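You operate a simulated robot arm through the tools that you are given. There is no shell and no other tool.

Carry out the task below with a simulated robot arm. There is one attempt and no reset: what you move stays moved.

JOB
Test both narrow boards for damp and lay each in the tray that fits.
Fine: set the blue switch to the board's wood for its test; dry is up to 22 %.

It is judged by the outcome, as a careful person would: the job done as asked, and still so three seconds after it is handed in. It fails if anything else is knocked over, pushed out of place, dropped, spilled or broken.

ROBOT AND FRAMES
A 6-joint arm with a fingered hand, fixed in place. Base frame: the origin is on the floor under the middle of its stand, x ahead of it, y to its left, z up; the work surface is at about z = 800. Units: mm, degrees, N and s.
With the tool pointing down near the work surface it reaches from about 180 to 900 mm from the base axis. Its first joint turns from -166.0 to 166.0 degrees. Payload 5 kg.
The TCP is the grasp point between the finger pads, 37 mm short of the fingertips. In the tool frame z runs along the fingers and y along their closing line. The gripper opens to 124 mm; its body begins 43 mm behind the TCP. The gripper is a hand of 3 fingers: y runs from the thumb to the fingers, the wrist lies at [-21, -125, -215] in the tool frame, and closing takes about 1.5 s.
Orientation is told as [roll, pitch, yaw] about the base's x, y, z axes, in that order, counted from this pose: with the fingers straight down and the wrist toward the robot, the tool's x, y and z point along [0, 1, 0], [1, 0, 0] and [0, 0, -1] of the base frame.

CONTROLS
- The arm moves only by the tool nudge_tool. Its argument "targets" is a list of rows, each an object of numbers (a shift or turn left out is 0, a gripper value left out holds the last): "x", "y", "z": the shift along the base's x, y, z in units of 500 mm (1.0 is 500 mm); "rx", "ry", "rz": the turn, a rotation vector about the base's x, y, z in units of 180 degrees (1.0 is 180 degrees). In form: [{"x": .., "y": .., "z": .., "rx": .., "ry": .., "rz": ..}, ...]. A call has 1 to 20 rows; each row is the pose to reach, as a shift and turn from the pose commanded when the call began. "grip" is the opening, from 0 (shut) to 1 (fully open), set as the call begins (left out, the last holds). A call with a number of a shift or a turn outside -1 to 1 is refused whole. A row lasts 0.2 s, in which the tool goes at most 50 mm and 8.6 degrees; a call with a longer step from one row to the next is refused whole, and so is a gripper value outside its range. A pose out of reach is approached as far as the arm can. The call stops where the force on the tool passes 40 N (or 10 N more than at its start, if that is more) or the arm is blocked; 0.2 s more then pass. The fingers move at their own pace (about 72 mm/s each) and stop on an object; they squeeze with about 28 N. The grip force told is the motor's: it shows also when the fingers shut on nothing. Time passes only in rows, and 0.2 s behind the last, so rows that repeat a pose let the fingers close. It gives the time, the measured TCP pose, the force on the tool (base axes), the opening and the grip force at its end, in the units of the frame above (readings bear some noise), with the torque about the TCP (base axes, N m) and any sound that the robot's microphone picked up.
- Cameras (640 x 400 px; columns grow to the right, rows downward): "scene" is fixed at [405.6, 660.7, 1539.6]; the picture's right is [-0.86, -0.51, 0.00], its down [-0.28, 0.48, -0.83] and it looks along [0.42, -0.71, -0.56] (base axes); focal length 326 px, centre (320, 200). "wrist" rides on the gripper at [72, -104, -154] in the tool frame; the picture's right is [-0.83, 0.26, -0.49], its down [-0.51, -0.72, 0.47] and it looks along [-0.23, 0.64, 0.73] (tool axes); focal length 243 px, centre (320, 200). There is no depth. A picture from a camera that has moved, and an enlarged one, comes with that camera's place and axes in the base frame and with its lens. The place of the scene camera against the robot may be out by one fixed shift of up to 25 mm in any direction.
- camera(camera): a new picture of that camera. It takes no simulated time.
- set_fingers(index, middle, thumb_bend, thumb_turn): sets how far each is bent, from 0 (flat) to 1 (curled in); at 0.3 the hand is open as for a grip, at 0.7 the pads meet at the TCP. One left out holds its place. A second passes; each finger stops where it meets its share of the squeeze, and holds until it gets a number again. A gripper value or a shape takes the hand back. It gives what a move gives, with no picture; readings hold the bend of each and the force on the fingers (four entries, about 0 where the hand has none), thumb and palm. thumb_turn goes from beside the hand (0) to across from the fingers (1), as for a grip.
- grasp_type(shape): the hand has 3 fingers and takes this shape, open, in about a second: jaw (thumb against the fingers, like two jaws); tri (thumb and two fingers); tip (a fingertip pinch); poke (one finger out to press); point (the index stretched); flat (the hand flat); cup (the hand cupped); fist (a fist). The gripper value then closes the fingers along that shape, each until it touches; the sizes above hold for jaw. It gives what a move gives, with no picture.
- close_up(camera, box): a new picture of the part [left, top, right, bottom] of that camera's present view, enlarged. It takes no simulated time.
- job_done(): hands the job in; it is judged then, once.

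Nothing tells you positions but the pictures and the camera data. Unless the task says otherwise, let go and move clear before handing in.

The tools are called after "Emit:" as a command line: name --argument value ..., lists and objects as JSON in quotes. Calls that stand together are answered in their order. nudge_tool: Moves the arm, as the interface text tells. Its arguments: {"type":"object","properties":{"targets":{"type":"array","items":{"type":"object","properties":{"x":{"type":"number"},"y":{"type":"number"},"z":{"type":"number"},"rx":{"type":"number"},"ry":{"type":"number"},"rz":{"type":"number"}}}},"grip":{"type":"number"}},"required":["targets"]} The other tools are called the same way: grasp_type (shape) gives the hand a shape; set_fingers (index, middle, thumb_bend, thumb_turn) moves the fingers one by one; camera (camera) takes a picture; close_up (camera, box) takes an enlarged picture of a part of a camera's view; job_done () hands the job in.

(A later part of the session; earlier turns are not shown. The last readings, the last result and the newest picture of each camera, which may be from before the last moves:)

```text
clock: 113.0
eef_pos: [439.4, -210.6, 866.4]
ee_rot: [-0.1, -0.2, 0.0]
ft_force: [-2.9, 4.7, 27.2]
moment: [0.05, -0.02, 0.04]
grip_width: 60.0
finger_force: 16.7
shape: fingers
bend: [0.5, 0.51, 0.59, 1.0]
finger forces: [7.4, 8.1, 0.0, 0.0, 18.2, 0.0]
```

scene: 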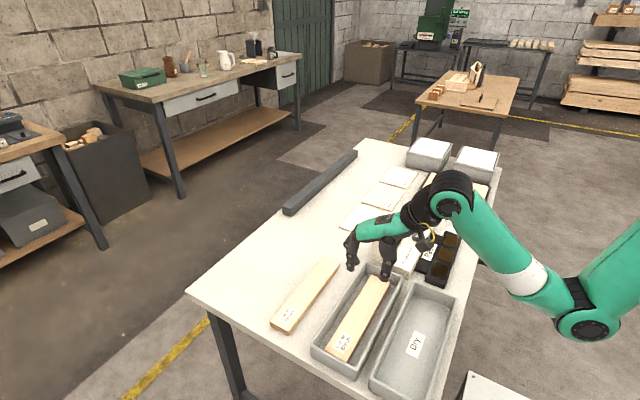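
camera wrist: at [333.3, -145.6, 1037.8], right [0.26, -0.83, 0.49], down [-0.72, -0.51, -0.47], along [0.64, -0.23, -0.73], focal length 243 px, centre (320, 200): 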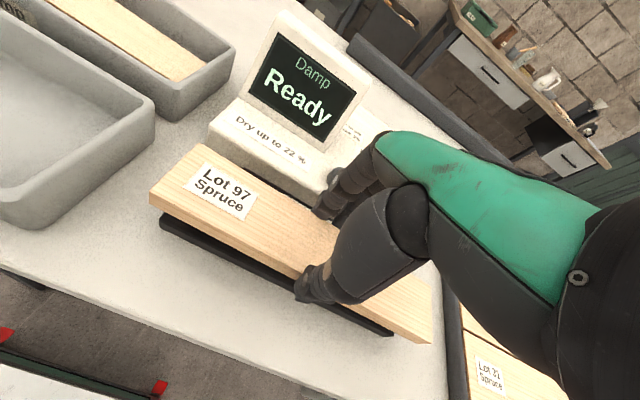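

Firm contact (27 N); I'll ease up 1.5 mm and release.

Emit:
nudge_tool --targets '[{"z": 0.002}, {"z": 0.003}]'

Emit:
set_fingers --index 0.45 --middle 0.45 --thumb_bend 0.5 --thumb_turn 1.0

Emit:
close_up --camera "scene" --box '[350, 180, 490, 290]'

Emit:
close_up --camera "wrist" --box '[120, 140, 440, 360]'

```text
clock: 113.6
eef_pos: [438.7, -212.5, 866.4]
ee_rot: [0.0, 0.0, 0.0]
ft_force: [4.8, 1.0, 16.5]
moment: [-0.04, -0.38, 0.07]
grip_width: 60.1
finger_force: 17.0
shape: fingers
bend: [0.49, 0.5, 0.6, 1.0]
finger forces: [8.9, 9.7, 0.1, 0.1, 14.7, 0.1]
```

```text
clock: 114.6
eef_pos: [438.2, -212.0, 866.0]
ee_rot: [0.0, 0.2, -0.1]
ft_force: [-0.1, 0.4, 0.2]
moment: [0.01, -0.01, 0.02]
grip_width: 74.7
finger_force: 0.1
shape: fingers
bend: [0.45, 0.45, 0.5, 1.0]
finger forces: [0.0, 0.1, 0.0, 0.0, 0.1, 0.0]
```

```text
3.64 times, centred on (420, 235) of scene
camera zoom: at [405.6, 660.7, 1539.6], right [-0.86, -0.51, 0.0], down [-0.28, 0.48, -0.83], along [0.42, -0.71, -0.56], focal length 1186 px, centre (-44, 73)
```

zoom: 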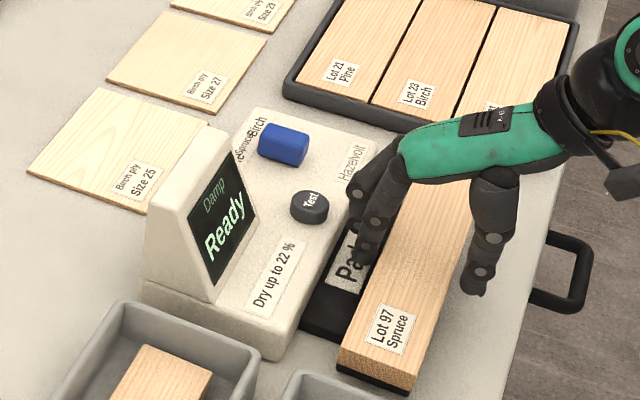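

```text
1.82 times, centred on (280, 250) of wrist
camera zoom: at [333.6, -137.8, 1019.0], right [0.26, -0.83, 0.49], down [-0.72, -0.51, -0.47], along [0.64, -0.23, -0.73], focal length 441 px, centre (393, 109)
```

zoom: 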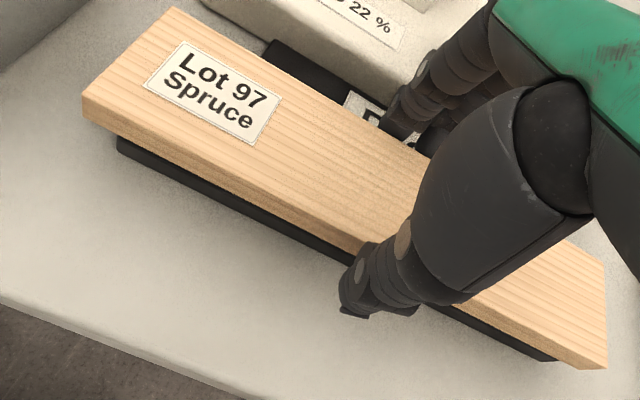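

Released. I'll rise clear and form the same pressing hand as before: thumb curled first, then middle curled, index forward.

Emit:
nudge_tool --targets '[{"z": 0.01}, {"z": 0.05}, {"z": 0.11}, {"z": 0.18}, {"z": 0.25}, {"z": 0.26}]'

Emit:
set_fingers --index 0.3 --middle 0.3 --thumb_bend 0.3 --thumb_turn 1.0

Emit:
set_fingers --thumb_bend 1.0 --thumb_turn 1.0

Emit:
set_fingers --index 0.6 --middle 0.9

Emit:
camera --camera "wrist"

Emit:
close_up --camera "scene" --box '[360, 160, 520, 290]'

```text
clock: 116.0
eef_pos: [436.0, -211.1, 997.4]
ee_rot: [0.0, 0.1, 0.0]
ft_force: [0.0, -0.1, 0.6]
moment: [0.05, 0.03, 0.01]
grip_width: 75.0
finger_force: 0.1
shape: fingers
bend: [0.45, 0.45, 0.5, 1.0]
finger forces: [0.0, 0.1, 0.0, 0.0, 0.0, 0.1]
```

```text
clock: 117.0
eef_pos: [436.4, -211.2, 998.7]
ee_rot: [0.0, 0.1, 0.0]
ft_force: [0.1, 0.0, 0.0]
moment: [-0.01, 0.0, -0.01]
grip_width: 128.0
finger_force: 0.1
shape: fingers
bend: [0.3, 0.3, 0.3, 0.98]
finger forces: [0.1, 0.0, 0.0, 0.0, 0.0, 0.1]
```

```text
clock: 118.0
eef_pos: [438.2, -210.4, 997.7]
ee_rot: [0.0, 0.0, 0.1]
ft_force: [0.2, -0.7, -0.5]
moment: [-0.03, -0.01, 0.02]
grip_width: 35.2
finger_force: 0.1
shape: fingers
bend: [0.29, 0.3, 0.97, 1.0]
finger forces: [0.0, 0.0, 0.0, 0.0, 0.0, 0.1]
```

```text
clock: 119.0
eef_pos: [436.8, -210.8, 998.1]
ee_rot: [0.0, 0.1, 0.0]
ft_force: [-0.5, -0.2, 0.0]
moment: [0.03, -0.01, -0.01]
grip_width: 29.0
finger_force: 0.1
shape: fingers
bend: [0.36, 0.9, 0.97, 1.0]
finger forces: [0.0, 0.0, 0.0, 0.1, 0.0, 0.0]
```

```text
taken
camera wrist: at [332.3, -137.1, 1150.4], right [0.26, -0.83, 0.49], down [-0.72, -0.51, -0.47], along [0.64, -0.23, -0.73], focal length 243 px, centre (320, 200)
```

wrist: 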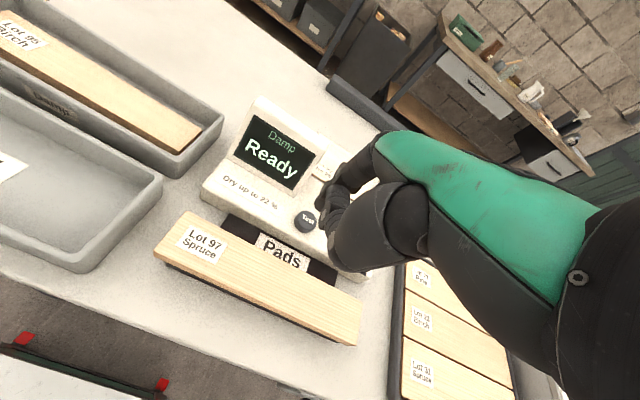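

```text
3.08 times, centred on (440, 225) of scene
camera zoom: at [405.6, 660.7, 1539.6], right [-0.86, -0.51, 0.0], down [-0.28, 0.48, -0.83], along [0.42, -0.71, -0.56], focal length 1003 px, centre (-49, 123)
```

zoom: 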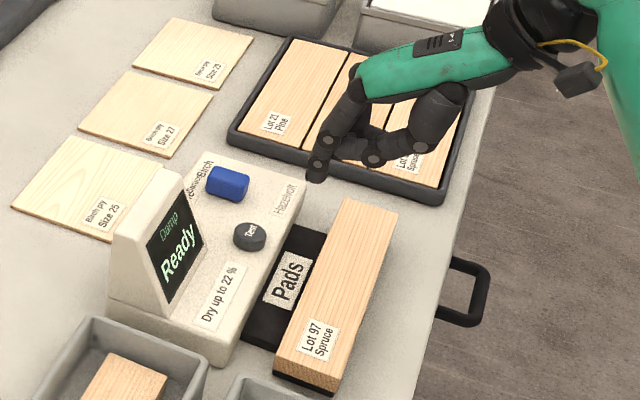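

Same finger shape as before, so the press point is TCP (488, -233, 888). I'll move above the button first.

Emit:
nudge_tool --targets '[{"x": 0.05, "y": -0.022}, {"x": 0.103, "y": -0.044}, {"x": 0.103, "y": -0.044, "z": -0.06}, {"x": 0.103, "y": -0.044, "z": -0.12}, {"x": 0.103, "y": -0.044, "z": -0.17}, {"x": 0.103, "y": -0.044, "z": -0.19}, {"x": 0.103, "y": -0.044, "z": -0.19}]'

Emit:
close_up --camera "scene" --box '[380, 180, 480, 260]'

Emit:
close_up --camera "wrist" --box '[220, 100, 420, 300]'

```text
clock: 120.6
eef_pos: [487.9, -233.5, 902.3]
ee_rot: [0.0, 0.1, 0.0]
ft_force: [-0.9, -0.3, -0.6]
moment: [0.03, 0.04, 0.01]
grip_width: 29.3
finger_force: 0.0
shape: fingers
bend: [0.36, 0.9, 0.97, 1.0]
finger forces: [0.1, 0.0, 0.0, 0.0, 0.0, 0.1]
```

```text
5.00 times, centred on (430, 220) of scene
camera zoom: at [405.6, 660.7, 1539.6], right [-0.86, -0.51, 0.0], down [-0.28, 0.48, -0.83], along [0.42, -0.71, -0.56], focal length 1630 px, centre (-230, 100)
```

zoom: 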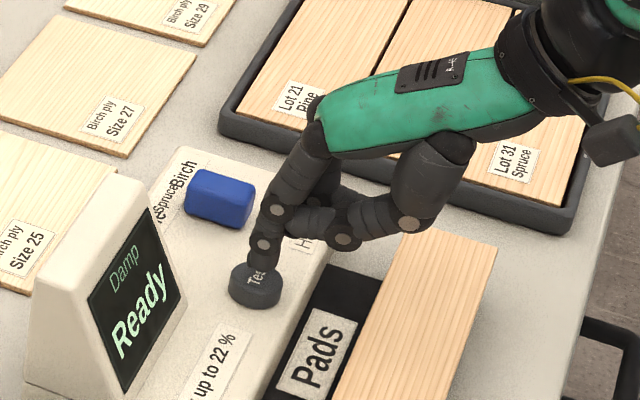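

```text
2.00 times, centred on (320, 200) of wrist
camera zoom: at [383.7, -159.8, 1055.4], right [0.26, -0.83, 0.49], down [-0.72, -0.51, -0.47], along [0.64, -0.23, -0.73], focal length 485 px, centre (320, 200)
```

zoom: 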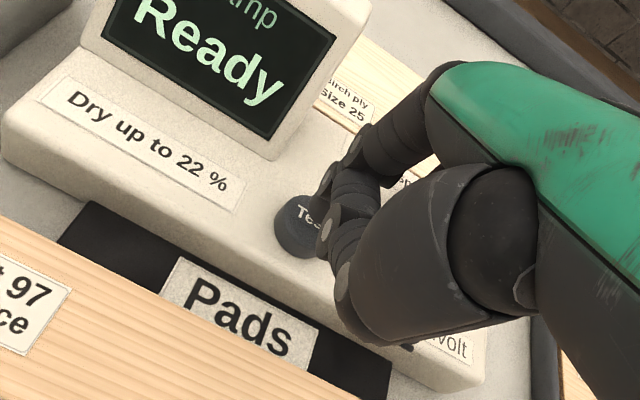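

The tip is just above the Test button. I'll press down slowly.

Emit:
nudge_tool --targets '[{"z": -0.01}, {"z": -0.016}, {"z": -0.02}, {"z": -0.024}, {"z": -0.027}]'

Emit:
close_up --camera "wrist" --box '[180, 60, 420, 300]'

```text
clock: 121.8
eef_pos: [489.4, -232.8, 890.0]
ee_rot: [0.0, 0.0, 0.0]
ft_force: [-0.2, -0.4, 2.4]
moment: [0.01, -0.15, -0.04]
grip_width: 28.9
finger_force: 1.9
shape: fingers
bend: [0.36, 0.9, 0.97, 1.0]
finger forces: [2.8, 0.1, 0.0, 0.1, 0.0, 0.0]
heard: click
```

```text
1.67 times, centred on (300, 180) of wrist
camera zoom: at [384.7, -159.3, 1042.3], right [0.26, -0.83, 0.49], down [-0.72, -0.51, -0.47], along [0.64, -0.23, -0.73], focal length 404 px, centre (353, 233)
```

zoom: 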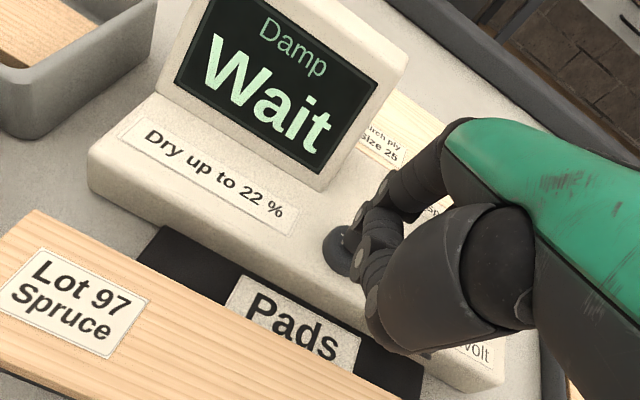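

It clicked and shows Wait. I'll lift off and wait for the reading.

Emit:
nudge_tool --targets '[{"z": 0.01}, {"z": 0.03}, {"z": 0.06}, {"z": 0.1}, {"z": 0.15}, {"z": 0.2}, {"z": 0.22}, {"z": 0.22}]'

Emit:
camera --camera "wrist"

Emit:
close_up --camera "scene" --box '[360, 180, 480, 280]'

```text
clock: 123.6
eef_pos: [490.5, -235.5, 998.5]
ee_rot: [-0.1, 0.0, 0.1]
ft_force: [0.8, -0.4, 0.8]
moment: [0.02, 0.02, -0.01]
grip_width: 29.0
finger_force: 0.0
shape: fingers
bend: [0.36, 0.9, 0.97, 1.0]
finger forces: [0.0, 0.0, 0.0, 0.0, 0.0, 0.0]
```

```text
taken
camera wrist: at [385.5, -161.0, 1150.6], right [0.26, -0.83, 0.49], down [-0.72, -0.51, -0.47], along [0.64, -0.23, -0.73], focal length 243 px, centre (320, 200)
```

wrist: 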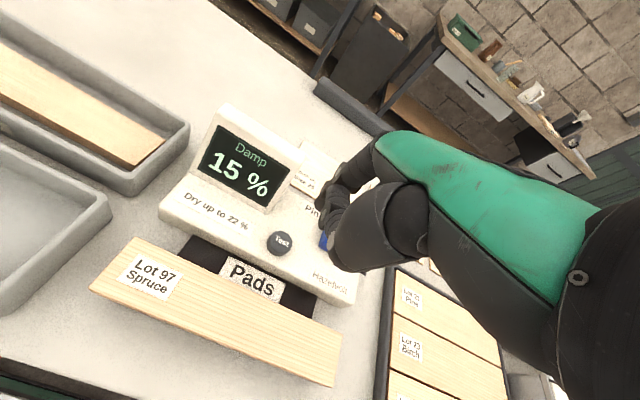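

```text
4.00 times, centred on (420, 230) of scene
camera zoom: at [405.6, 660.7, 1539.6], right [-0.86, -0.51, 0.0], down [-0.28, 0.48, -0.83], along [0.42, -0.71, -0.56], focal length 1304 px, centre (-80, 80)
```

zoom: 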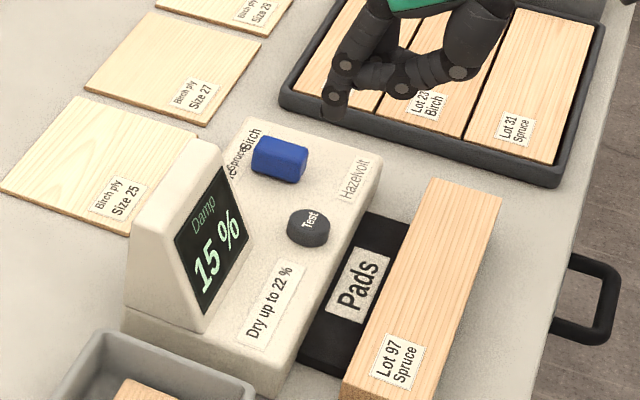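

Spruce reads 15 %, so it is dry and goes in the Dry tray. I'll open the hand and return over the board on the pads.

Emit:
set_fingers --index 0.43 --middle 0.43 --thumb_bend 0.48 --thumb_turn 1.0

Emit:
nudge_tool --targets '[{"x": -0.052, "y": 0.022}, {"x": -0.104, "y": 0.045}, {"x": -0.104, "y": 0.045, "z": -0.04}, {"x": -0.104, "y": 0.045, "z": -0.08}, {"x": -0.104, "y": 0.045, "z": -0.08}]'

Emit:
camera --camera "wrist"

Emit:
close_up --camera "scene" --box '[360, 160, 500, 280]'

```text
clock: 124.6
eef_pos: [489.8, -235.0, 997.8]
ee_rot: [0.0, 0.1, 0.0]
ft_force: [0.5, -0.2, 0.4]
moment: [0.01, 0.0, 0.01]
grip_width: 81.4
finger_force: 0.1
shape: fingers
bend: [0.43, 0.43, 0.48, 1.0]
finger forces: [0.0, 0.0, 0.1, 0.0, 0.0, 0.1]
```

```text
clock: 125.8
eef_pos: [434.9, -211.5, 958.0]
ee_rot: [0.0, 0.1, 0.0]
ft_force: [0.2, -0.4, -0.5]
moment: [0.01, 0.0, -0.01]
grip_width: 81.1
finger_force: 0.1
shape: fingers
bend: [0.43, 0.43, 0.48, 1.0]
finger forces: [0.0, 0.0, 0.1, 0.0, 0.0, 0.0]
```

```text
taken
camera wrist: at [332.1, -137.5, 1111.2], right [0.26, -0.83, 0.49], down [-0.72, -0.51, -0.47], along [0.64, -0.23, -0.73], focal length 243 px, centre (320, 200)
```

wrist: 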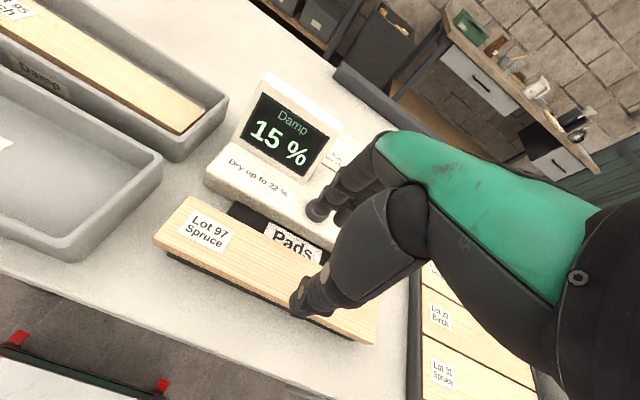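

```text
3.33 times, centred on (430, 220) of scene
camera zoom: at [405.6, 660.7, 1539.6], right [-0.86, -0.51, 0.0], down [-0.28, 0.48, -0.83], along [0.42, -0.71, -0.56], focal length 1087 px, centre (-47, 133)
```

zoom: 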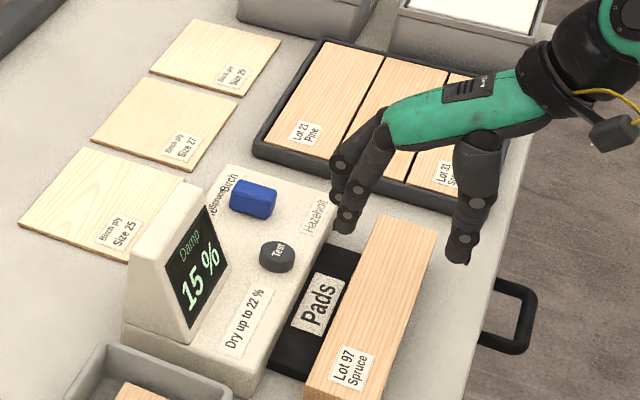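

The hand straddles the board. Lowering to grasp height, then closing with the balanced targets.

Emit:
nudge_tool --targets '[{"x": 0.002, "z": -0.06}, {"x": 0.002, "z": -0.11}, {"x": 0.002, "z": -0.15}, {"x": 0.002, "z": -0.17}, {"x": 0.002, "z": -0.179}, {"x": 0.002, "z": -0.179}]'

Emit:
set_fingers --index 0.47 --middle 0.47 --thumb_bend 0.58 --thumb_turn 1.0

Emit:
set_fingers --index 0.57 --middle 0.57 --thumb_bend 0.72 --thumb_turn 1.0

Emit:
close_up --camera "scene" --box '[380, 190, 480, 270]'

Emit:
close_up --camera "wrist" --box '[120, 140, 440, 360]'

```text
clock: 127.2
eef_pos: [437.7, -209.8, 869.0]
ee_rot: [0.0, 0.1, 0.1]
ft_force: [-0.2, -0.4, 0.1]
moment: [0.0, -0.02, 0.04]
grip_width: 81.3
finger_force: 0.1
shape: fingers
bend: [0.43, 0.43, 0.48, 1.0]
finger forces: [0.1, 0.0, 0.0, 0.1, 0.1, 0.1]
```

```text
clock: 128.2
eef_pos: [438.3, -208.8, 869.5]
ee_rot: [0.0, 0.1, 0.0]
ft_force: [0.0, -0.1, -0.5]
moment: [0.04, -0.02, 0.03]
grip_width: 64.3
finger_force: 1.9
shape: fingers
bend: [0.47, 0.47, 0.56, 1.0]
finger forces: [0.7, 0.4, 0.1, 0.1, 1.2, 0.0]
```

```text
clock: 129.2
eef_pos: [438.1, -208.9, 869.5]
ee_rot: [0.0, 0.1, 0.1]
ft_force: [-0.5, 0.2, 0.8]
moment: [-0.09, -0.02, -0.03]
grip_width: 60.6
finger_force: 15.6
shape: fingers
bend: [0.49, 0.51, 0.58, 1.0]
finger forces: [8.1, 7.6, 0.1, 0.0, 16.1, 0.0]
```

```text
5.00 times, centred on (430, 230) of scene
camera zoom: at [405.6, 660.7, 1539.6], right [-0.86, -0.51, 0.0], down [-0.28, 0.48, -0.83], along [0.42, -0.71, -0.56], focal length 1630 px, centre (-230, 50)
```

zoom: 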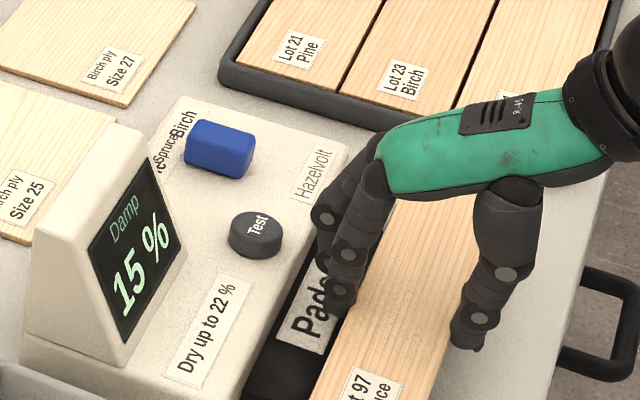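

```text
1.82 times, centred on (280, 250) of wrist
camera zoom: at [334.4, -135.3, 1022.3], right [0.26, -0.83, 0.49], down [-0.72, -0.51, -0.47], along [0.64, -0.23, -0.73], focal length 441 px, centre (393, 109)
```

zoom: 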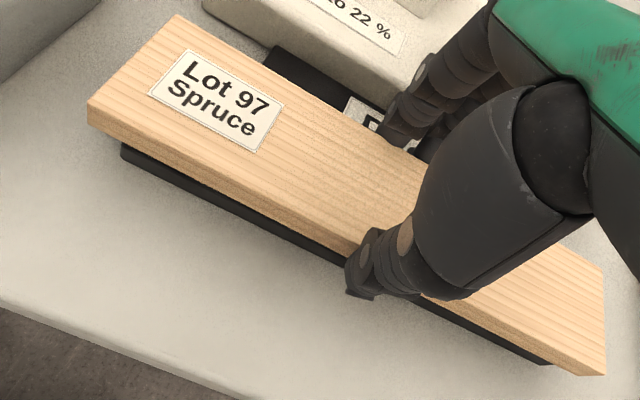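

Gripped at 16 N. I'll lift, and carry it along y to above the Dry tray (centre about (440, 127)).

Emit:
nudge_tool --targets '[{"z": 0.01}, {"z": 0.07}, {"z": 0.15}, {"z": 0.23}, {"z": 0.3}, {"x": -0.002, "y": 0.07, "z": 0.32}, {"x": -0.004, "y": 0.155, "z": 0.32}, {"x": -0.006, "y": 0.24, "z": 0.32}, {"x": -0.008, "y": 0.325, "z": 0.32}, {"x": -0.009, "y": 0.41, "z": 0.32}, {"x": -0.009, "y": 0.495, "z": 0.32}, {"x": -0.009, "y": 0.58, "z": 0.32}, {"x": -0.009, "y": 0.65, "z": 0.32}, {"x": -0.009, "y": 0.69, "z": 0.32}, {"x": -0.009, "y": 0.69, "z": 0.32}]'

Emit:
camera --camera "wrist"

Emit:
close_up --camera "scene" --box '[300, 220, 480, 400]'

```text
clock: 132.4
eef_pos: [431.7, 136.6, 1029.6]
ee_rot: [0.0, 0.2, 0.0]
ft_force: [0.5, 0.1, -1.8]
moment: [0.02, -0.01, -0.01]
grip_width: 60.1
finger_force: 15.1
shape: fingers
bend: [0.49, 0.51, 0.58, 1.0]
finger forces: [7.7, 7.5, 0.0, 0.0, 15.1, 0.0]
out of reach, approached as far as the arm can: row 9, 10, 11, 12, 13
```

```text
taken
camera wrist: at [329.4, 210.4, 1182.7], right [0.26, -0.83, 0.49], down [-0.72, -0.51, -0.47], along [0.64, -0.23, -0.73], focal length 243 px, centre (320, 200)
```

wrist: 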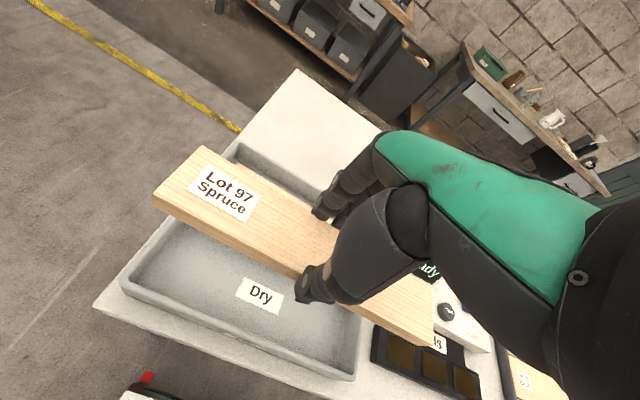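

```text
2.22 times, centred on (390, 310) of scene
camera zoom: at [405.6, 660.7, 1539.6], right [-0.86, -0.51, 0.0], down [-0.28, 0.48, -0.83], along [0.42, -0.71, -0.56], focal length 725 px, centre (164, -44)
```

zoom: 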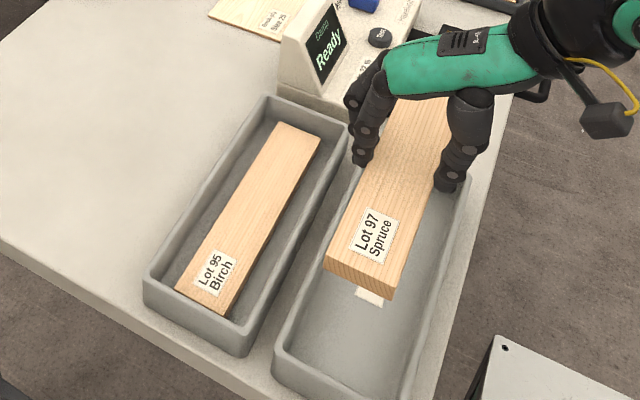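

Above the Dry tray. I'll measure its rim from the wrist view.

Emit:
close_up --camera "wrist" --box '[100, 130, 400, 390]'

```text
1.54 times, centred on (250, 260) of wrist
camera zoom: at [329.4, 210.4, 1182.7], right [0.26, -0.83, 0.49], down [-0.72, -0.51, -0.47], along [0.64, -0.23, -0.73], focal length 373 px, centre (428, 108)
```

zoom: 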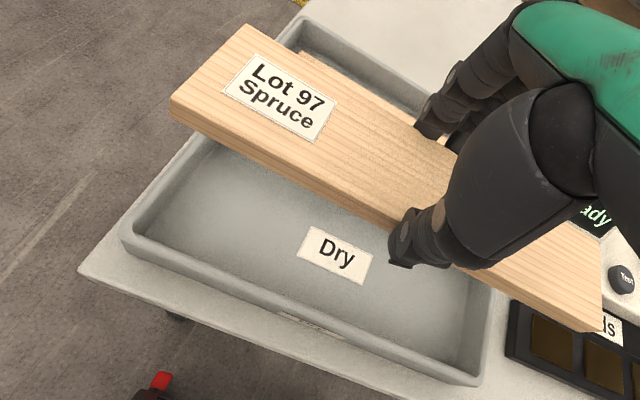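

Dry tray: outer near edge x 375, centre about (436, 128). I'll shift toward it and lower to just above the rim to check the gaps again.

Emit:
nudge_tool --targets '[{"x": -0.006, "y": -0.014}, {"x": -0.012, "y": -0.014, "z": -0.06}, {"x": -0.012, "y": -0.014, "z": -0.13}, {"x": -0.012, "y": -0.014, "z": -0.2}, {"x": -0.012, "y": -0.014, "z": -0.24}, {"x": -0.012, "y": -0.014, "z": -0.256}, {"x": -0.012, "y": -0.014, "z": -0.256}]'

Emit:
camera --camera "wrist"

Emit:
close_up --camera "scene" --box '[360, 240, 480, 400]'

Emit:
close_up --camera "scene" --box '[390, 240, 470, 310]'

```text
clock: 134.0
eef_pos: [436.7, 129.9, 903.4]
ee_rot: [0.6, -0.2, 0.3]
ft_force: [0.6, 1.4, -1.3]
moment: [-0.01, 0.02, 0.02]
grip_width: 59.9
finger_force: 15.6
shape: fingers
bend: [0.49, 0.51, 0.58, 1.0]
finger forces: [7.8, 7.4, 0.1, 0.0, 15.1, 0.0]
```

```text
taken
camera wrist: at [331.7, 200.4, 1057.2], right [0.27, -0.83, 0.48], down [-0.72, -0.51, -0.48], along [0.64, -0.22, -0.73], focal length 243 px, centre (320, 200)
```

wrist: 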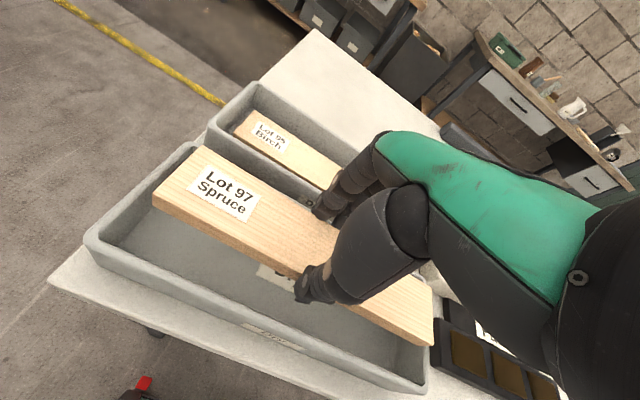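

```text
2.50 times, centred on (420, 320) of scene
camera zoom: at [405.6, 660.7, 1539.6], right [-0.86, -0.51, 0.0], down [-0.28, 0.48, -0.83], along [0.42, -0.71, -0.56], focal length 815 px, centre (70, -100)
```

zoom: 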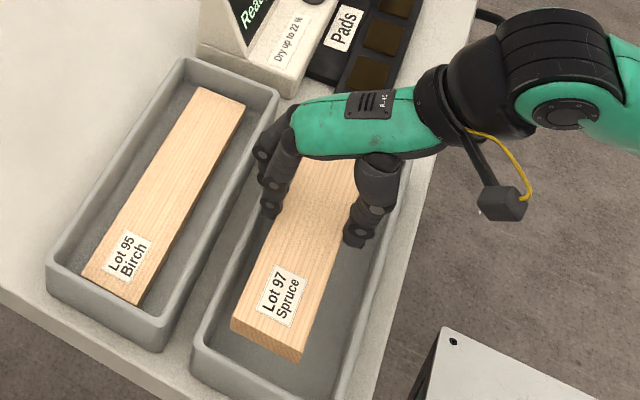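

```text
5.71 times, centred on (430, 275) of scene
camera zoom: at [405.6, 660.7, 1539.6], right [-0.86, -0.51, 0.0], down [-0.28, 0.48, -0.83], along [0.42, -0.71, -0.56], focal length 1863 px, centre (-309, -229)
```

zoom: 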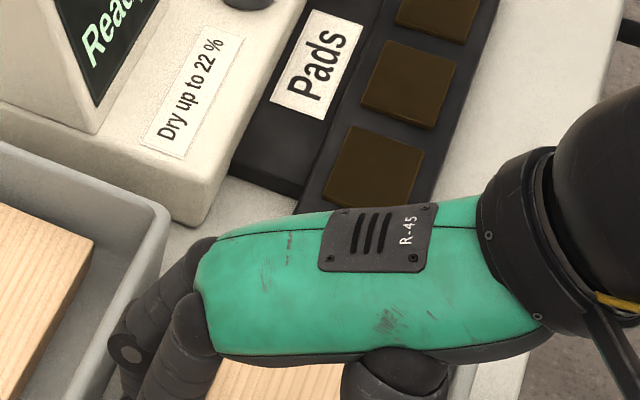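

The pose reading is slightly off from what I asked, so I'll let it settle and read it again.

Emit:
nudge_tool --targets '[{"x": 0}, {"x": 0}, {"x": 0}]'

```text
clock: 134.8
eef_pos: [436.7, 128.6, 903.0]
ee_rot: [0.6, -0.2, 0.3]
ft_force: [0.5, -0.1, -0.7]
moment: [0.01, -0.01, -0.01]
grip_width: 60.0
finger_force: 15.2
shape: fingers
bend: [0.49, 0.51, 0.58, 1.0]
finger forces: [7.7, 7.3, 0.0, 0.0, 15.1, 0.0]
```

Emit:
nudge_tool --targets '[{"x": -0.008}, {"x": -0.016}, {"x": -0.016}]'

```text
clock: 135.6
eef_pos: [432.2, 130.7, 905.2]
ee_rot: [0.6, -0.3, 0.4]
ft_force: [1.1, 0.5, -1.1]
moment: [0.04, 0.03, -0.01]
grip_width: 59.9
finger_force: 15.5
shape: fingers
bend: [0.49, 0.51, 0.58, 1.0]
finger forces: [7.8, 7.3, 0.1, 0.2, 15.1, 0.0]
```

The arm is at its inner reach limit here (the wrist comes too near the base axis), so it can't get to the tray's centre line with the hand at mid-board. I'll set Spruce back on its old bench spot and regrasp about 42 mm toward its +y end, which moves the wrist farther out.

Emit:
nudge_tool --targets '[{"x": 0.04, "z": 0.04}, {"x": 0.1, "z": 0.1}, {"x": 0.17, "z": 0.15}, {"x": 0.26, "z": 0.17}, {"x": 0.35, "z": 0.17}, {"x": 0.44, "z": 0.17}, {"x": 0.53, "z": 0.15}, {"x": 0.62, "z": 0.1}, {"x": 0.62, "z": 0.02}, {"x": 0.62, "z": -0.05}, {"x": 0.62, "z": -0.09}, {"x": 0.62, "z": -0.09}]'

Emit:
camera --camera "wrist"

Emit:
close_up --camera "scene" --box '[230, 210, 430, 370]'

```text
refused: row 8 steps farther than a row can; nothing moved
```

```text
taken
camera wrist: at [326.2, 201.8, 1058.3], right [0.27, -0.83, 0.48], down [-0.72, -0.51, -0.48], along [0.65, -0.22, -0.73], focal length 243 px, centre (320, 200)
```

wrist: 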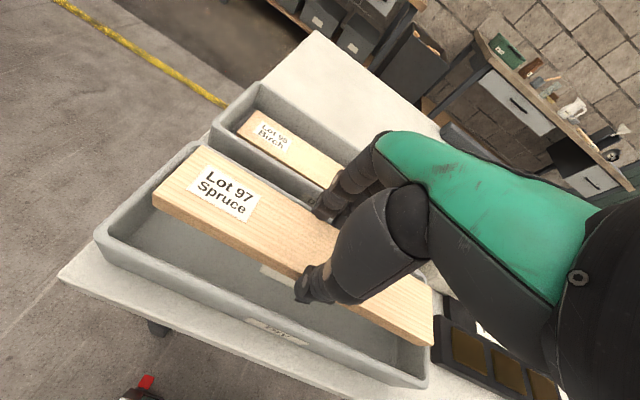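

```text
2.50 times, centred on (330, 290) of scene
camera zoom: at [405.6, 660.7, 1539.6], right [-0.86, -0.51, 0.0], down [-0.28, 0.48, -0.83], along [0.42, -0.71, -0.56], focal length 815 px, centre (295, -25)
```

zoom: 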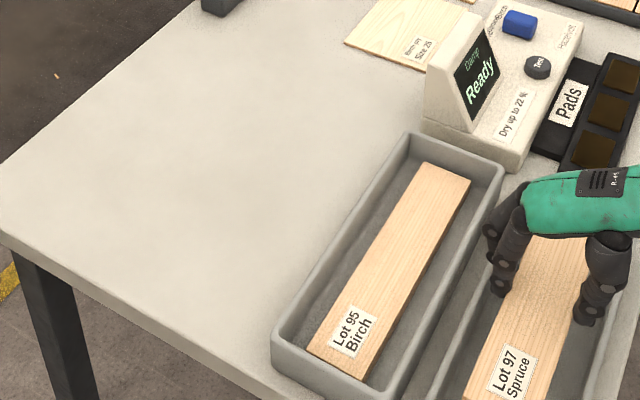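

One row was too long, so nothing moved. I'll resend the path with shorter steps.

Emit:
nudge_tool --targets '[{"x": 0.04, "z": 0.05}, {"x": 0.1, "z": 0.11}, {"x": 0.17, "z": 0.16}, {"x": 0.25, "z": 0.17}, {"x": 0.33, "z": 0.17}, {"x": 0.41, "z": 0.17}, {"x": 0.49, "z": 0.15}, {"x": 0.56, "z": 0.11}, {"x": 0.62, "z": 0.06}, {"x": 0.62, "z": 0.0}, {"x": 0.62, "z": -0.05}, {"x": 0.62, "z": -0.09}, {"x": 0.62, "z": -0.09}]'

Emit:
camera --camera "wrist"

Emit:
close_up --camera "scene" --box '[230, 210, 430, 370]'

```text
clock: 138.4
eef_pos: [731.5, 129.3, 856.2]
ee_rot: [-0.1, 0.1, 0.0]
ft_force: [0.4, -0.2, -1.8]
moment: [0.0, 0.0, -0.01]
grip_width: 60.1
finger_force: 15.3
shape: fingers
bend: [0.5, 0.51, 0.59, 1.0]
finger forces: [7.8, 7.5, 0.0, 0.0, 14.9, 0.0]
```

```text
taken
camera wrist: at [626.9, 202.8, 1009.5], right [0.26, -0.83, 0.49], down [-0.72, -0.51, -0.47], along [0.64, -0.23, -0.73], focal length 243 px, centre (320, 200)
```

wrist: 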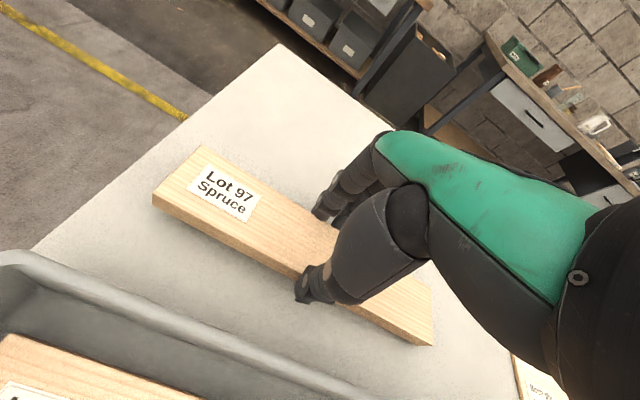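

```text
2.50 times, centred on (330, 290) of scene
camera zoom: at [405.6, 660.7, 1539.6], right [-0.86, -0.51, 0.0], down [-0.28, 0.48, -0.83], along [0.42, -0.71, -0.56], focal length 815 px, centre (295, -25)
```

zoom: 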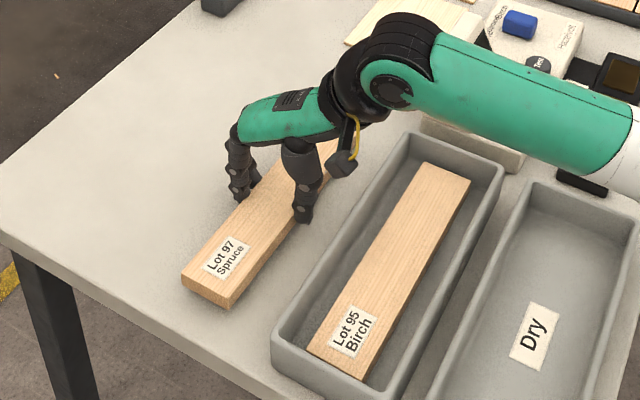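

Over free bench. Lowering gently to set it down.

Emit:
nudge_tool --targets '[{"z": -0.006}, {"z": -0.011}, {"z": -0.014}, {"z": -0.015}]'

```text
clock: 139.4
eef_pos: [730.9, 128.6, 848.3]
ee_rot: [0.0, 0.1, 0.1]
ft_force: [0.7, -0.3, -1.1]
moment: [-0.08, -0.04, 0.02]
grip_width: 59.8
finger_force: 15.7
shape: fingers
bend: [0.5, 0.51, 0.59, 1.0]
finger forces: [7.5, 7.6, 0.0, 0.1, 15.0, 0.0]
```

Emit:
nudge_tool --targets '[{"z": -0.002}, {"z": -0.003}, {"z": -0.003}]'

```text
clock: 140.2
eef_pos: [730.4, 128.8, 848.1]
ee_rot: [0.0, 0.0, -0.1]
ft_force: [-1.9, 1.0, 5.5]
moment: [-0.04, -0.08, 0.04]
grip_width: 59.9
finger_force: 15.4
shape: fingers
bend: [0.5, 0.51, 0.58, 1.0]
finger forces: [6.8, 7.8, 0.0, 0.0, 16.6, 0.0]
```

Set down. I'll open slightly and slide the straddling hand 42 mm toward +y along the board, then grip again more firmly.

Emit:
set_fingers --index 0.44 --middle 0.44 --thumb_bend 0.5 --thumb_turn 1.0

Emit:
nudge_tool --targets '[{"z": 0.002}, {"y": 0.02, "z": 0.003}, {"y": 0.05, "z": 0.003}, {"y": 0.075, "z": 0.003}, {"y": 0.088, "z": 0.003}, {"y": 0.088, "z": 0.003}]'

Emit:
close_up --camera "wrist" --box '[120, 130, 440, 380]'

Emit:
close_up --camera "scene" --box '[260, 230, 380, 330]'

```text
clock: 141.2
eef_pos: [731.0, 127.8, 846.6]
ee_rot: [0.1, 0.1, -0.1]
ft_force: [-0.2, 0.2, 0.0]
moment: [-0.04, 0.02, 0.01]
grip_width: 76.3
finger_force: 0.1
shape: fingers
bend: [0.44, 0.44, 0.5, 1.0]
finger forces: [0.1, 0.0, 0.0, 0.0, 0.0, 0.0]
```

```text
clock: 142.6
eef_pos: [731.7, 171.7, 847.6]
ee_rot: [0.0, 0.0, 0.0]
ft_force: [-0.1, -0.1, 0.0]
moment: [-0.01, -0.04, 0.03]
grip_width: 76.5
finger_force: 0.1
shape: fingers
bend: [0.44, 0.44, 0.5, 1.0]
finger forces: [0.1, 0.0, 0.0, 0.0, 0.0, 0.0]
```

```text
1.60 times, centred on (280, 255) of wrist
camera zoom: at [626.4, 245.2, 1000.5], right [0.26, -0.83, 0.49], down [-0.72, -0.51, -0.47], along [0.64, -0.23, -0.73], focal length 388 px, centre (384, 112)
```

zoom: 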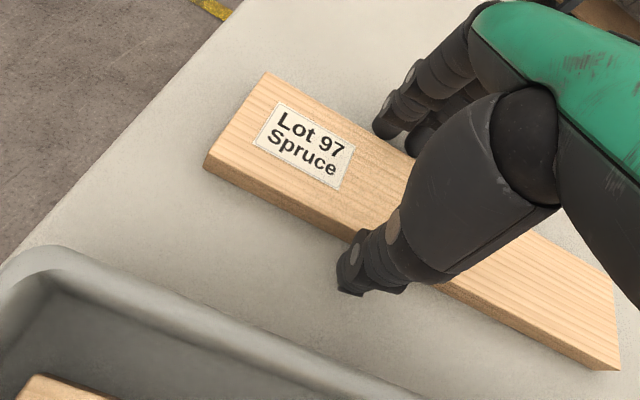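

```text
4.00 times, centred on (320, 280) of scene
camera zoom: at [405.6, 660.7, 1539.6], right [-0.86, -0.51, 0.0], down [-0.28, 0.48, -0.83], along [0.42, -0.71, -0.56], focal length 1304 px, centre (320, -120)
```

zoom: 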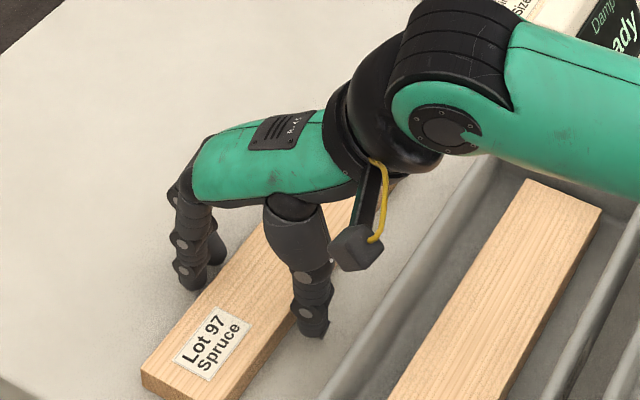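

Now gripping again, a bit harder this time since the hold is off-centre.

Emit:
set_fingers --index 0.47 --middle 0.47 --thumb_bend 0.57 --thumb_turn 1.0

Emit:
set_fingers --index 0.6 --middle 0.6 --thumb_bend 0.76 --thumb_turn 1.0

Emit:
nudge_tool --targets '[{"z": 0.006}, {"z": 0.02}, {"z": 0.04}, {"z": 0.06}, {"z": 0.06}]'

Emit:
camera --camera "wrist"

Emit:
close_up --camera "scene" --box '[240, 200, 400, 330]'

```text
clock: 143.6
eef_pos: [730.1, 170.7, 846.8]
ee_rot: [0.0, 0.1, 0.0]
ft_force: [0.3, -0.2, 0.8]
moment: [-0.05, 0.03, -0.01]
grip_width: 64.6
finger_force: 0.1
shape: fingers
bend: [0.47, 0.47, 0.55, 1.0]
finger forces: [0.6, 0.2, 0.0, 0.0, 0.7, 0.1]
```

```text
clock: 144.6
eef_pos: [730.9, 170.6, 847.8]
ee_rot: [0.0, 0.1, -0.1]
ft_force: [0.5, 0.8, 0.5]
moment: [-0.05, -0.08, 0.02]
grip_width: 60.3
finger_force: 18.3
shape: fingers
bend: [0.51, 0.53, 0.57, 1.0]
finger forces: [9.1, 10.0, 0.1, 0.1, 18.6, 0.0]
```

```text
clock: 145.8
eef_pos: [730.0, 171.5, 878.6]
ee_rot: [-0.1, 0.0, 0.0]
ft_force: [0.1, -0.8, -1.2]
moment: [0.04, 0.04, 0.0]
grip_width: 60.3
finger_force: 18.8
shape: fingers
bend: [0.51, 0.53, 0.57, 1.0]
finger forces: [9.5, 9.0, 0.0, 0.1, 18.4, 0.0]
```

```text
taken
camera wrist: at [626.1, 245.1, 1031.4], right [0.26, -0.83, 0.49], down [-0.72, -0.51, -0.47], along [0.64, -0.23, -0.73], focal length 243 px, centre (320, 200)
```

wrist: 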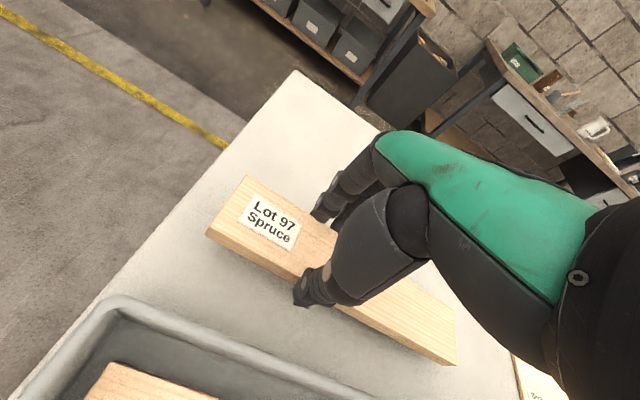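

```text
3.08 times, centred on (320, 265) of scene
camera zoom: at [405.6, 660.7, 1539.6], right [-0.86, -0.51, 0.0], down [-0.28, 0.48, -0.83], along [0.42, -0.71, -0.56], focal length 1003 px, centre (320, 0)
```

zoom: 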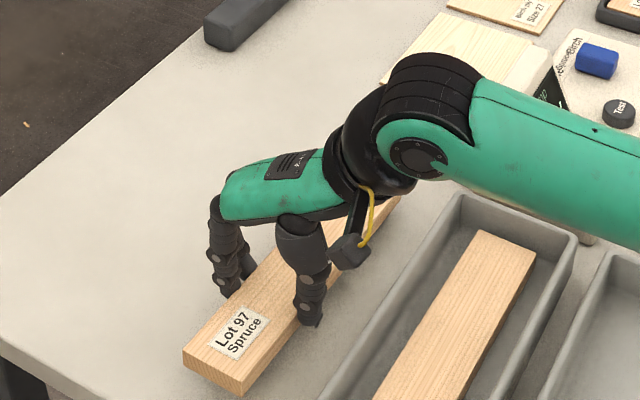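

Held level at about 19 N. I'll carry it over to the Dry tray at a moderate height.

Emit:
nudge_tool --targets '[{"z": 0.07}, {"z": 0.14}, {"x": -0.08, "z": 0.14}, {"x": -0.16, "z": 0.14}, {"x": -0.24, "z": 0.14}, {"x": -0.32, "z": 0.14}, {"x": -0.4, "z": 0.14}, {"x": -0.48, "z": 0.14}, {"x": -0.55, "z": 0.14}, {"x": -0.6, "z": 0.14}, {"x": -0.6, "z": 0.09}, {"x": -0.6, "z": 0.06}, {"x": -0.6, "z": 0.06}]'

Emit:
camera --camera "wrist"

Emit:
close_up --camera "scene" --box '[340, 240, 480, 400]'

```text
clock: 148.6
eef_pos: [429.7, 173.8, 909.2]
ee_rot: [0.0, 0.2, 0.0]
ft_force: [0.6, 1.1, -1.6]
moment: [0.06, 0.02, -0.01]
grip_width: 60.4
finger_force: 18.4
shape: fingers
bend: [0.51, 0.53, 0.57, 1.0]
finger forces: [9.5, 8.9, 0.1, 0.0, 18.4, 0.0]
```

```text
taken
camera wrist: at [324.2, 246.9, 1062.3], right [0.26, -0.83, 0.49], down [-0.72, -0.51, -0.47], along [0.64, -0.23, -0.73], focal length 243 px, centre (320, 200)
```

wrist: 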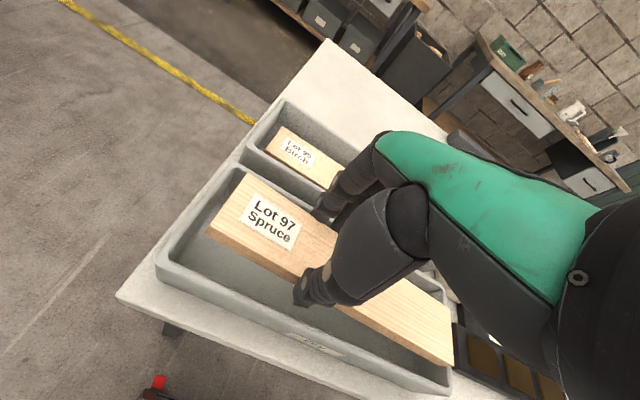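

```text
2.50 times, centred on (410, 320) of scene
camera zoom: at [405.6, 660.7, 1539.6], right [-0.86, -0.51, 0.0], down [-0.28, 0.48, -0.83], along [0.42, -0.71, -0.56], focal length 815 px, centre (95, -100)
```

zoom: 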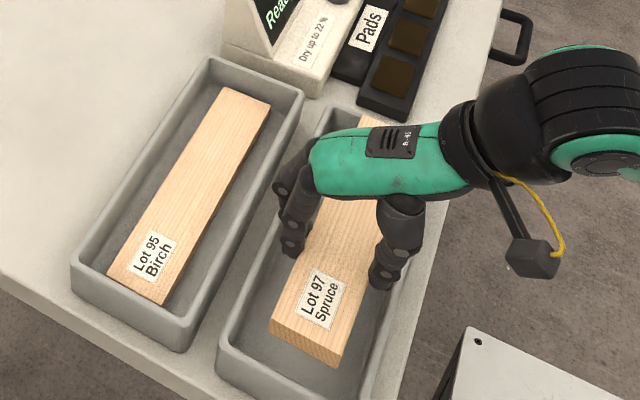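

In reach and level. I'll zoom in on the thumb and finger gaps against the Dry tray's rims.

Emit:
close_up --camera "wrist" --box '[270, 240, 370, 360]'

Emit:
close_up --camera "wrist" --box '[200, 120, 360, 260]'

Emit:
close_up --camera "scene" --box '[400, 280, 470, 340]'

```text
3.33 times, centred on (320, 300) of wrist
camera zoom: at [324.2, 246.9, 1062.3], right [0.26, -0.83, 0.49], down [-0.72, -0.51, -0.47], along [0.64, -0.23, -0.73], focal length 809 px, centre (320, -133)
```

zoom: 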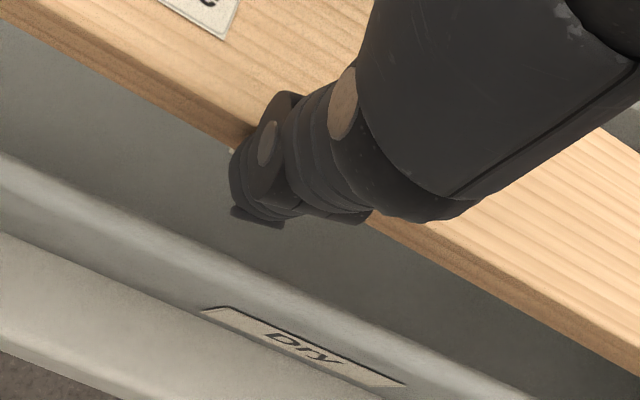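

```text
2.86 times, centred on (280, 190) of wrist
camera zoom: at [324.2, 246.9, 1062.3], right [0.26, -0.83, 0.49], down [-0.72, -0.51, -0.47], along [0.64, -0.23, -0.73], focal length 693 px, centre (434, 229)
```

zoom: 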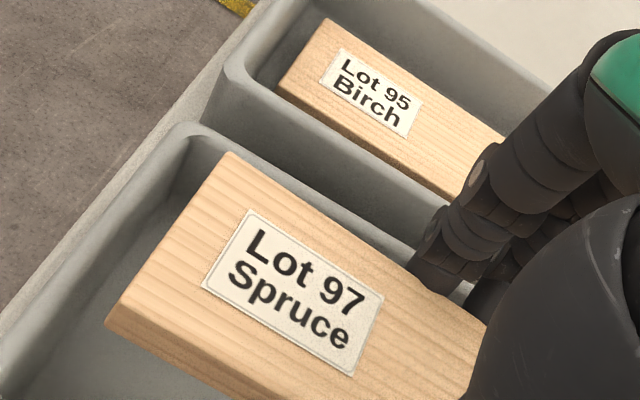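

```text
6.67 times, centred on (435, 310) of scene
camera zoom: at [405.6, 660.7, 1539.6], right [-0.86, -0.51, 0.0], down [-0.28, 0.48, -0.83], along [0.42, -0.71, -0.56], focal length 2174 px, centre (-447, -533)
```

zoom: 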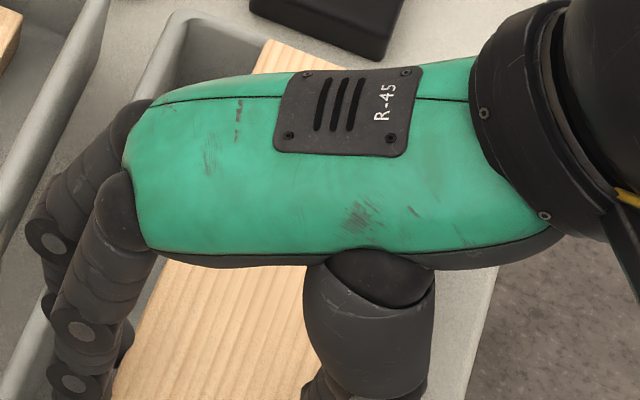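

The thumb would meet the near rim here, so I'll shift about 4 mm toward +x and lower to z 882, watching forces.

Emit:
nudge_tool --targets '[{"x": 0.008, "y": -0.003}, {"x": 0.008, "y": -0.003, "z": -0.02}, {"x": 0.008, "y": -0.003, "z": -0.04}, {"x": 0.008, "y": -0.003, "z": -0.054}, {"x": 0.008, "y": -0.003, "z": -0.054}]'

Emit:
close_up --camera "wrist" --box '[270, 240, 370, 360]'

Emit:
close_up --camera "scene" --box '[390, 290, 450, 350]'

```text
clock: 149.8
eef_pos: [434.5, 168.8, 879.8]
ee_rot: [0.0, 0.1, 0.0]
ft_force: [0.4, 0.3, -1.2]
moment: [0.06, -0.03, 0.01]
grip_width: 60.4
finger_force: 18.1
shape: fingers
bend: [0.51, 0.53, 0.57, 1.0]
finger forces: [9.5, 8.9, 0.0, 0.0, 18.4, 0.1]
```

```text
3.33 times, centred on (320, 300) of wrist
camera zoom: at [330.2, 242.5, 1033.9], right [0.26, -0.83, 0.49], down [-0.72, -0.51, -0.47], along [0.64, -0.23, -0.73], focal length 809 px, centre (320, -133)
```

zoom: 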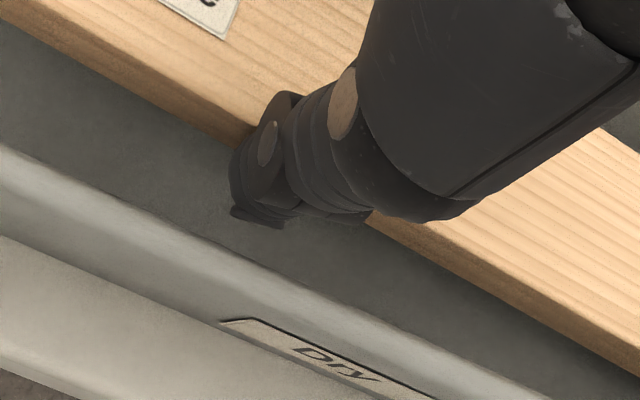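

```text
6.67 times, centred on (420, 320) of scene
camera zoom: at [405.6, 660.7, 1539.6], right [-0.86, -0.51, 0.0], down [-0.28, 0.48, -0.83], along [0.42, -0.71, -0.56], focal length 2174 px, centre (-347, -600)
```

zoom: 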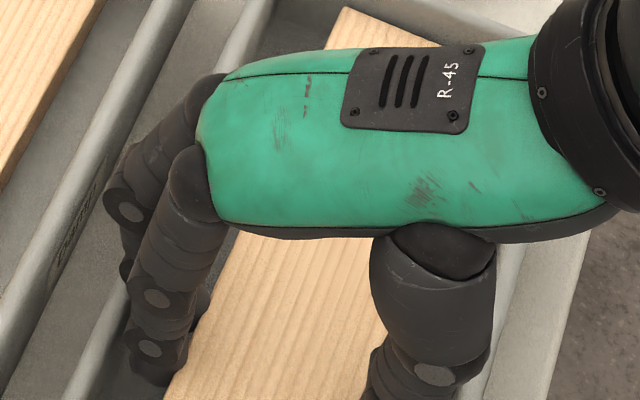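

No contact, and the thumb has several millimetres of room. Lowering further in small steps.

Emit:
nudge_tool --targets '[{"z": -0.005}, {"z": -0.009}, {"z": -0.01}]'

```text
clock: 150.6
eef_pos: [434.2, 168.9, 877.0]
ee_rot: [0.1, -0.1, 0.0]
ft_force: [-2.3, 1.3, 7.0]
moment: [0.01, -0.35, 0.04]
grip_width: 60.1
finger_force: 23.4
shape: fingers
bend: [0.51, 0.54, 0.57, 1.0]
finger forces: [9.0, 18.8, 0.0, 0.0, 19.0, 0.1]
```

The middle finger meets the far rim again; I'll rise 2 mm, shift 4 mm toward -x where the thumb has room, and try again.

Emit:
nudge_tool --targets '[{"z": 0.005}, {"x": -0.004, "z": 0.006}, {"x": -0.008, "z": 0.006}, {"x": -0.008, "z": 0.002}, {"x": -0.008, "z": -0.003}]'

Emit:
close_up --camera "wrist" --box '[270, 240, 370, 360]'

```text
clock: 151.8
eef_pos: [429.4, 170.4, 876.0]
ee_rot: [0.1, 0.1, 0.0]
ft_force: [-0.9, -0.5, -1.8]
moment: [0.06, -0.03, 0.01]
grip_width: 60.2
finger_force: 18.5
shape: fingers
bend: [0.51, 0.54, 0.57, 1.0]
finger forces: [9.3, 9.1, 0.1, 0.1, 18.4, 0.0]
```

```text
3.33 times, centred on (320, 300) of wrist
camera zoom: at [325.5, 243.3, 1028.8], right [0.26, -0.83, 0.49], down [-0.72, -0.51, -0.47], along [0.64, -0.23, -0.73], focal length 809 px, centre (320, -133)
```

zoom: 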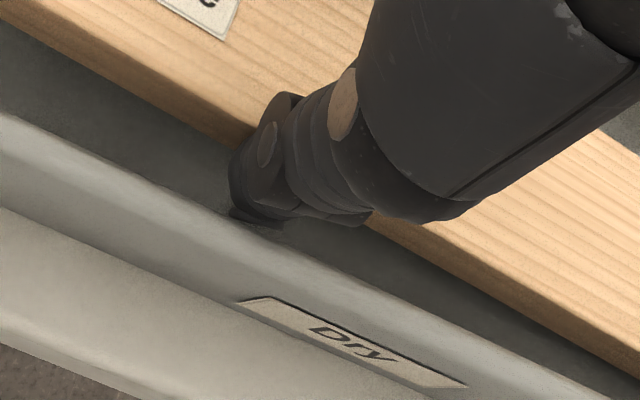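

Free now. A few more millimetres down.

Emit:
nudge_tool --targets '[{"z": -0.004}, {"z": -0.007}, {"z": -0.008}]'

```text
clock: 152.6
eef_pos: [430.1, 171.1, 870.4]
ee_rot: [0.0, 0.1, -0.1]
ft_force: [-8.0, -0.8, 2.9]
moment: [-0.02, -0.18, -0.13]
grip_width: 60.6
finger_force: 25.1
shape: fingers
bend: [0.52, 0.55, 0.57, 1.0]
finger forces: [8.3, 20.9, 0.1, 0.0, 20.5, 0.0]
```

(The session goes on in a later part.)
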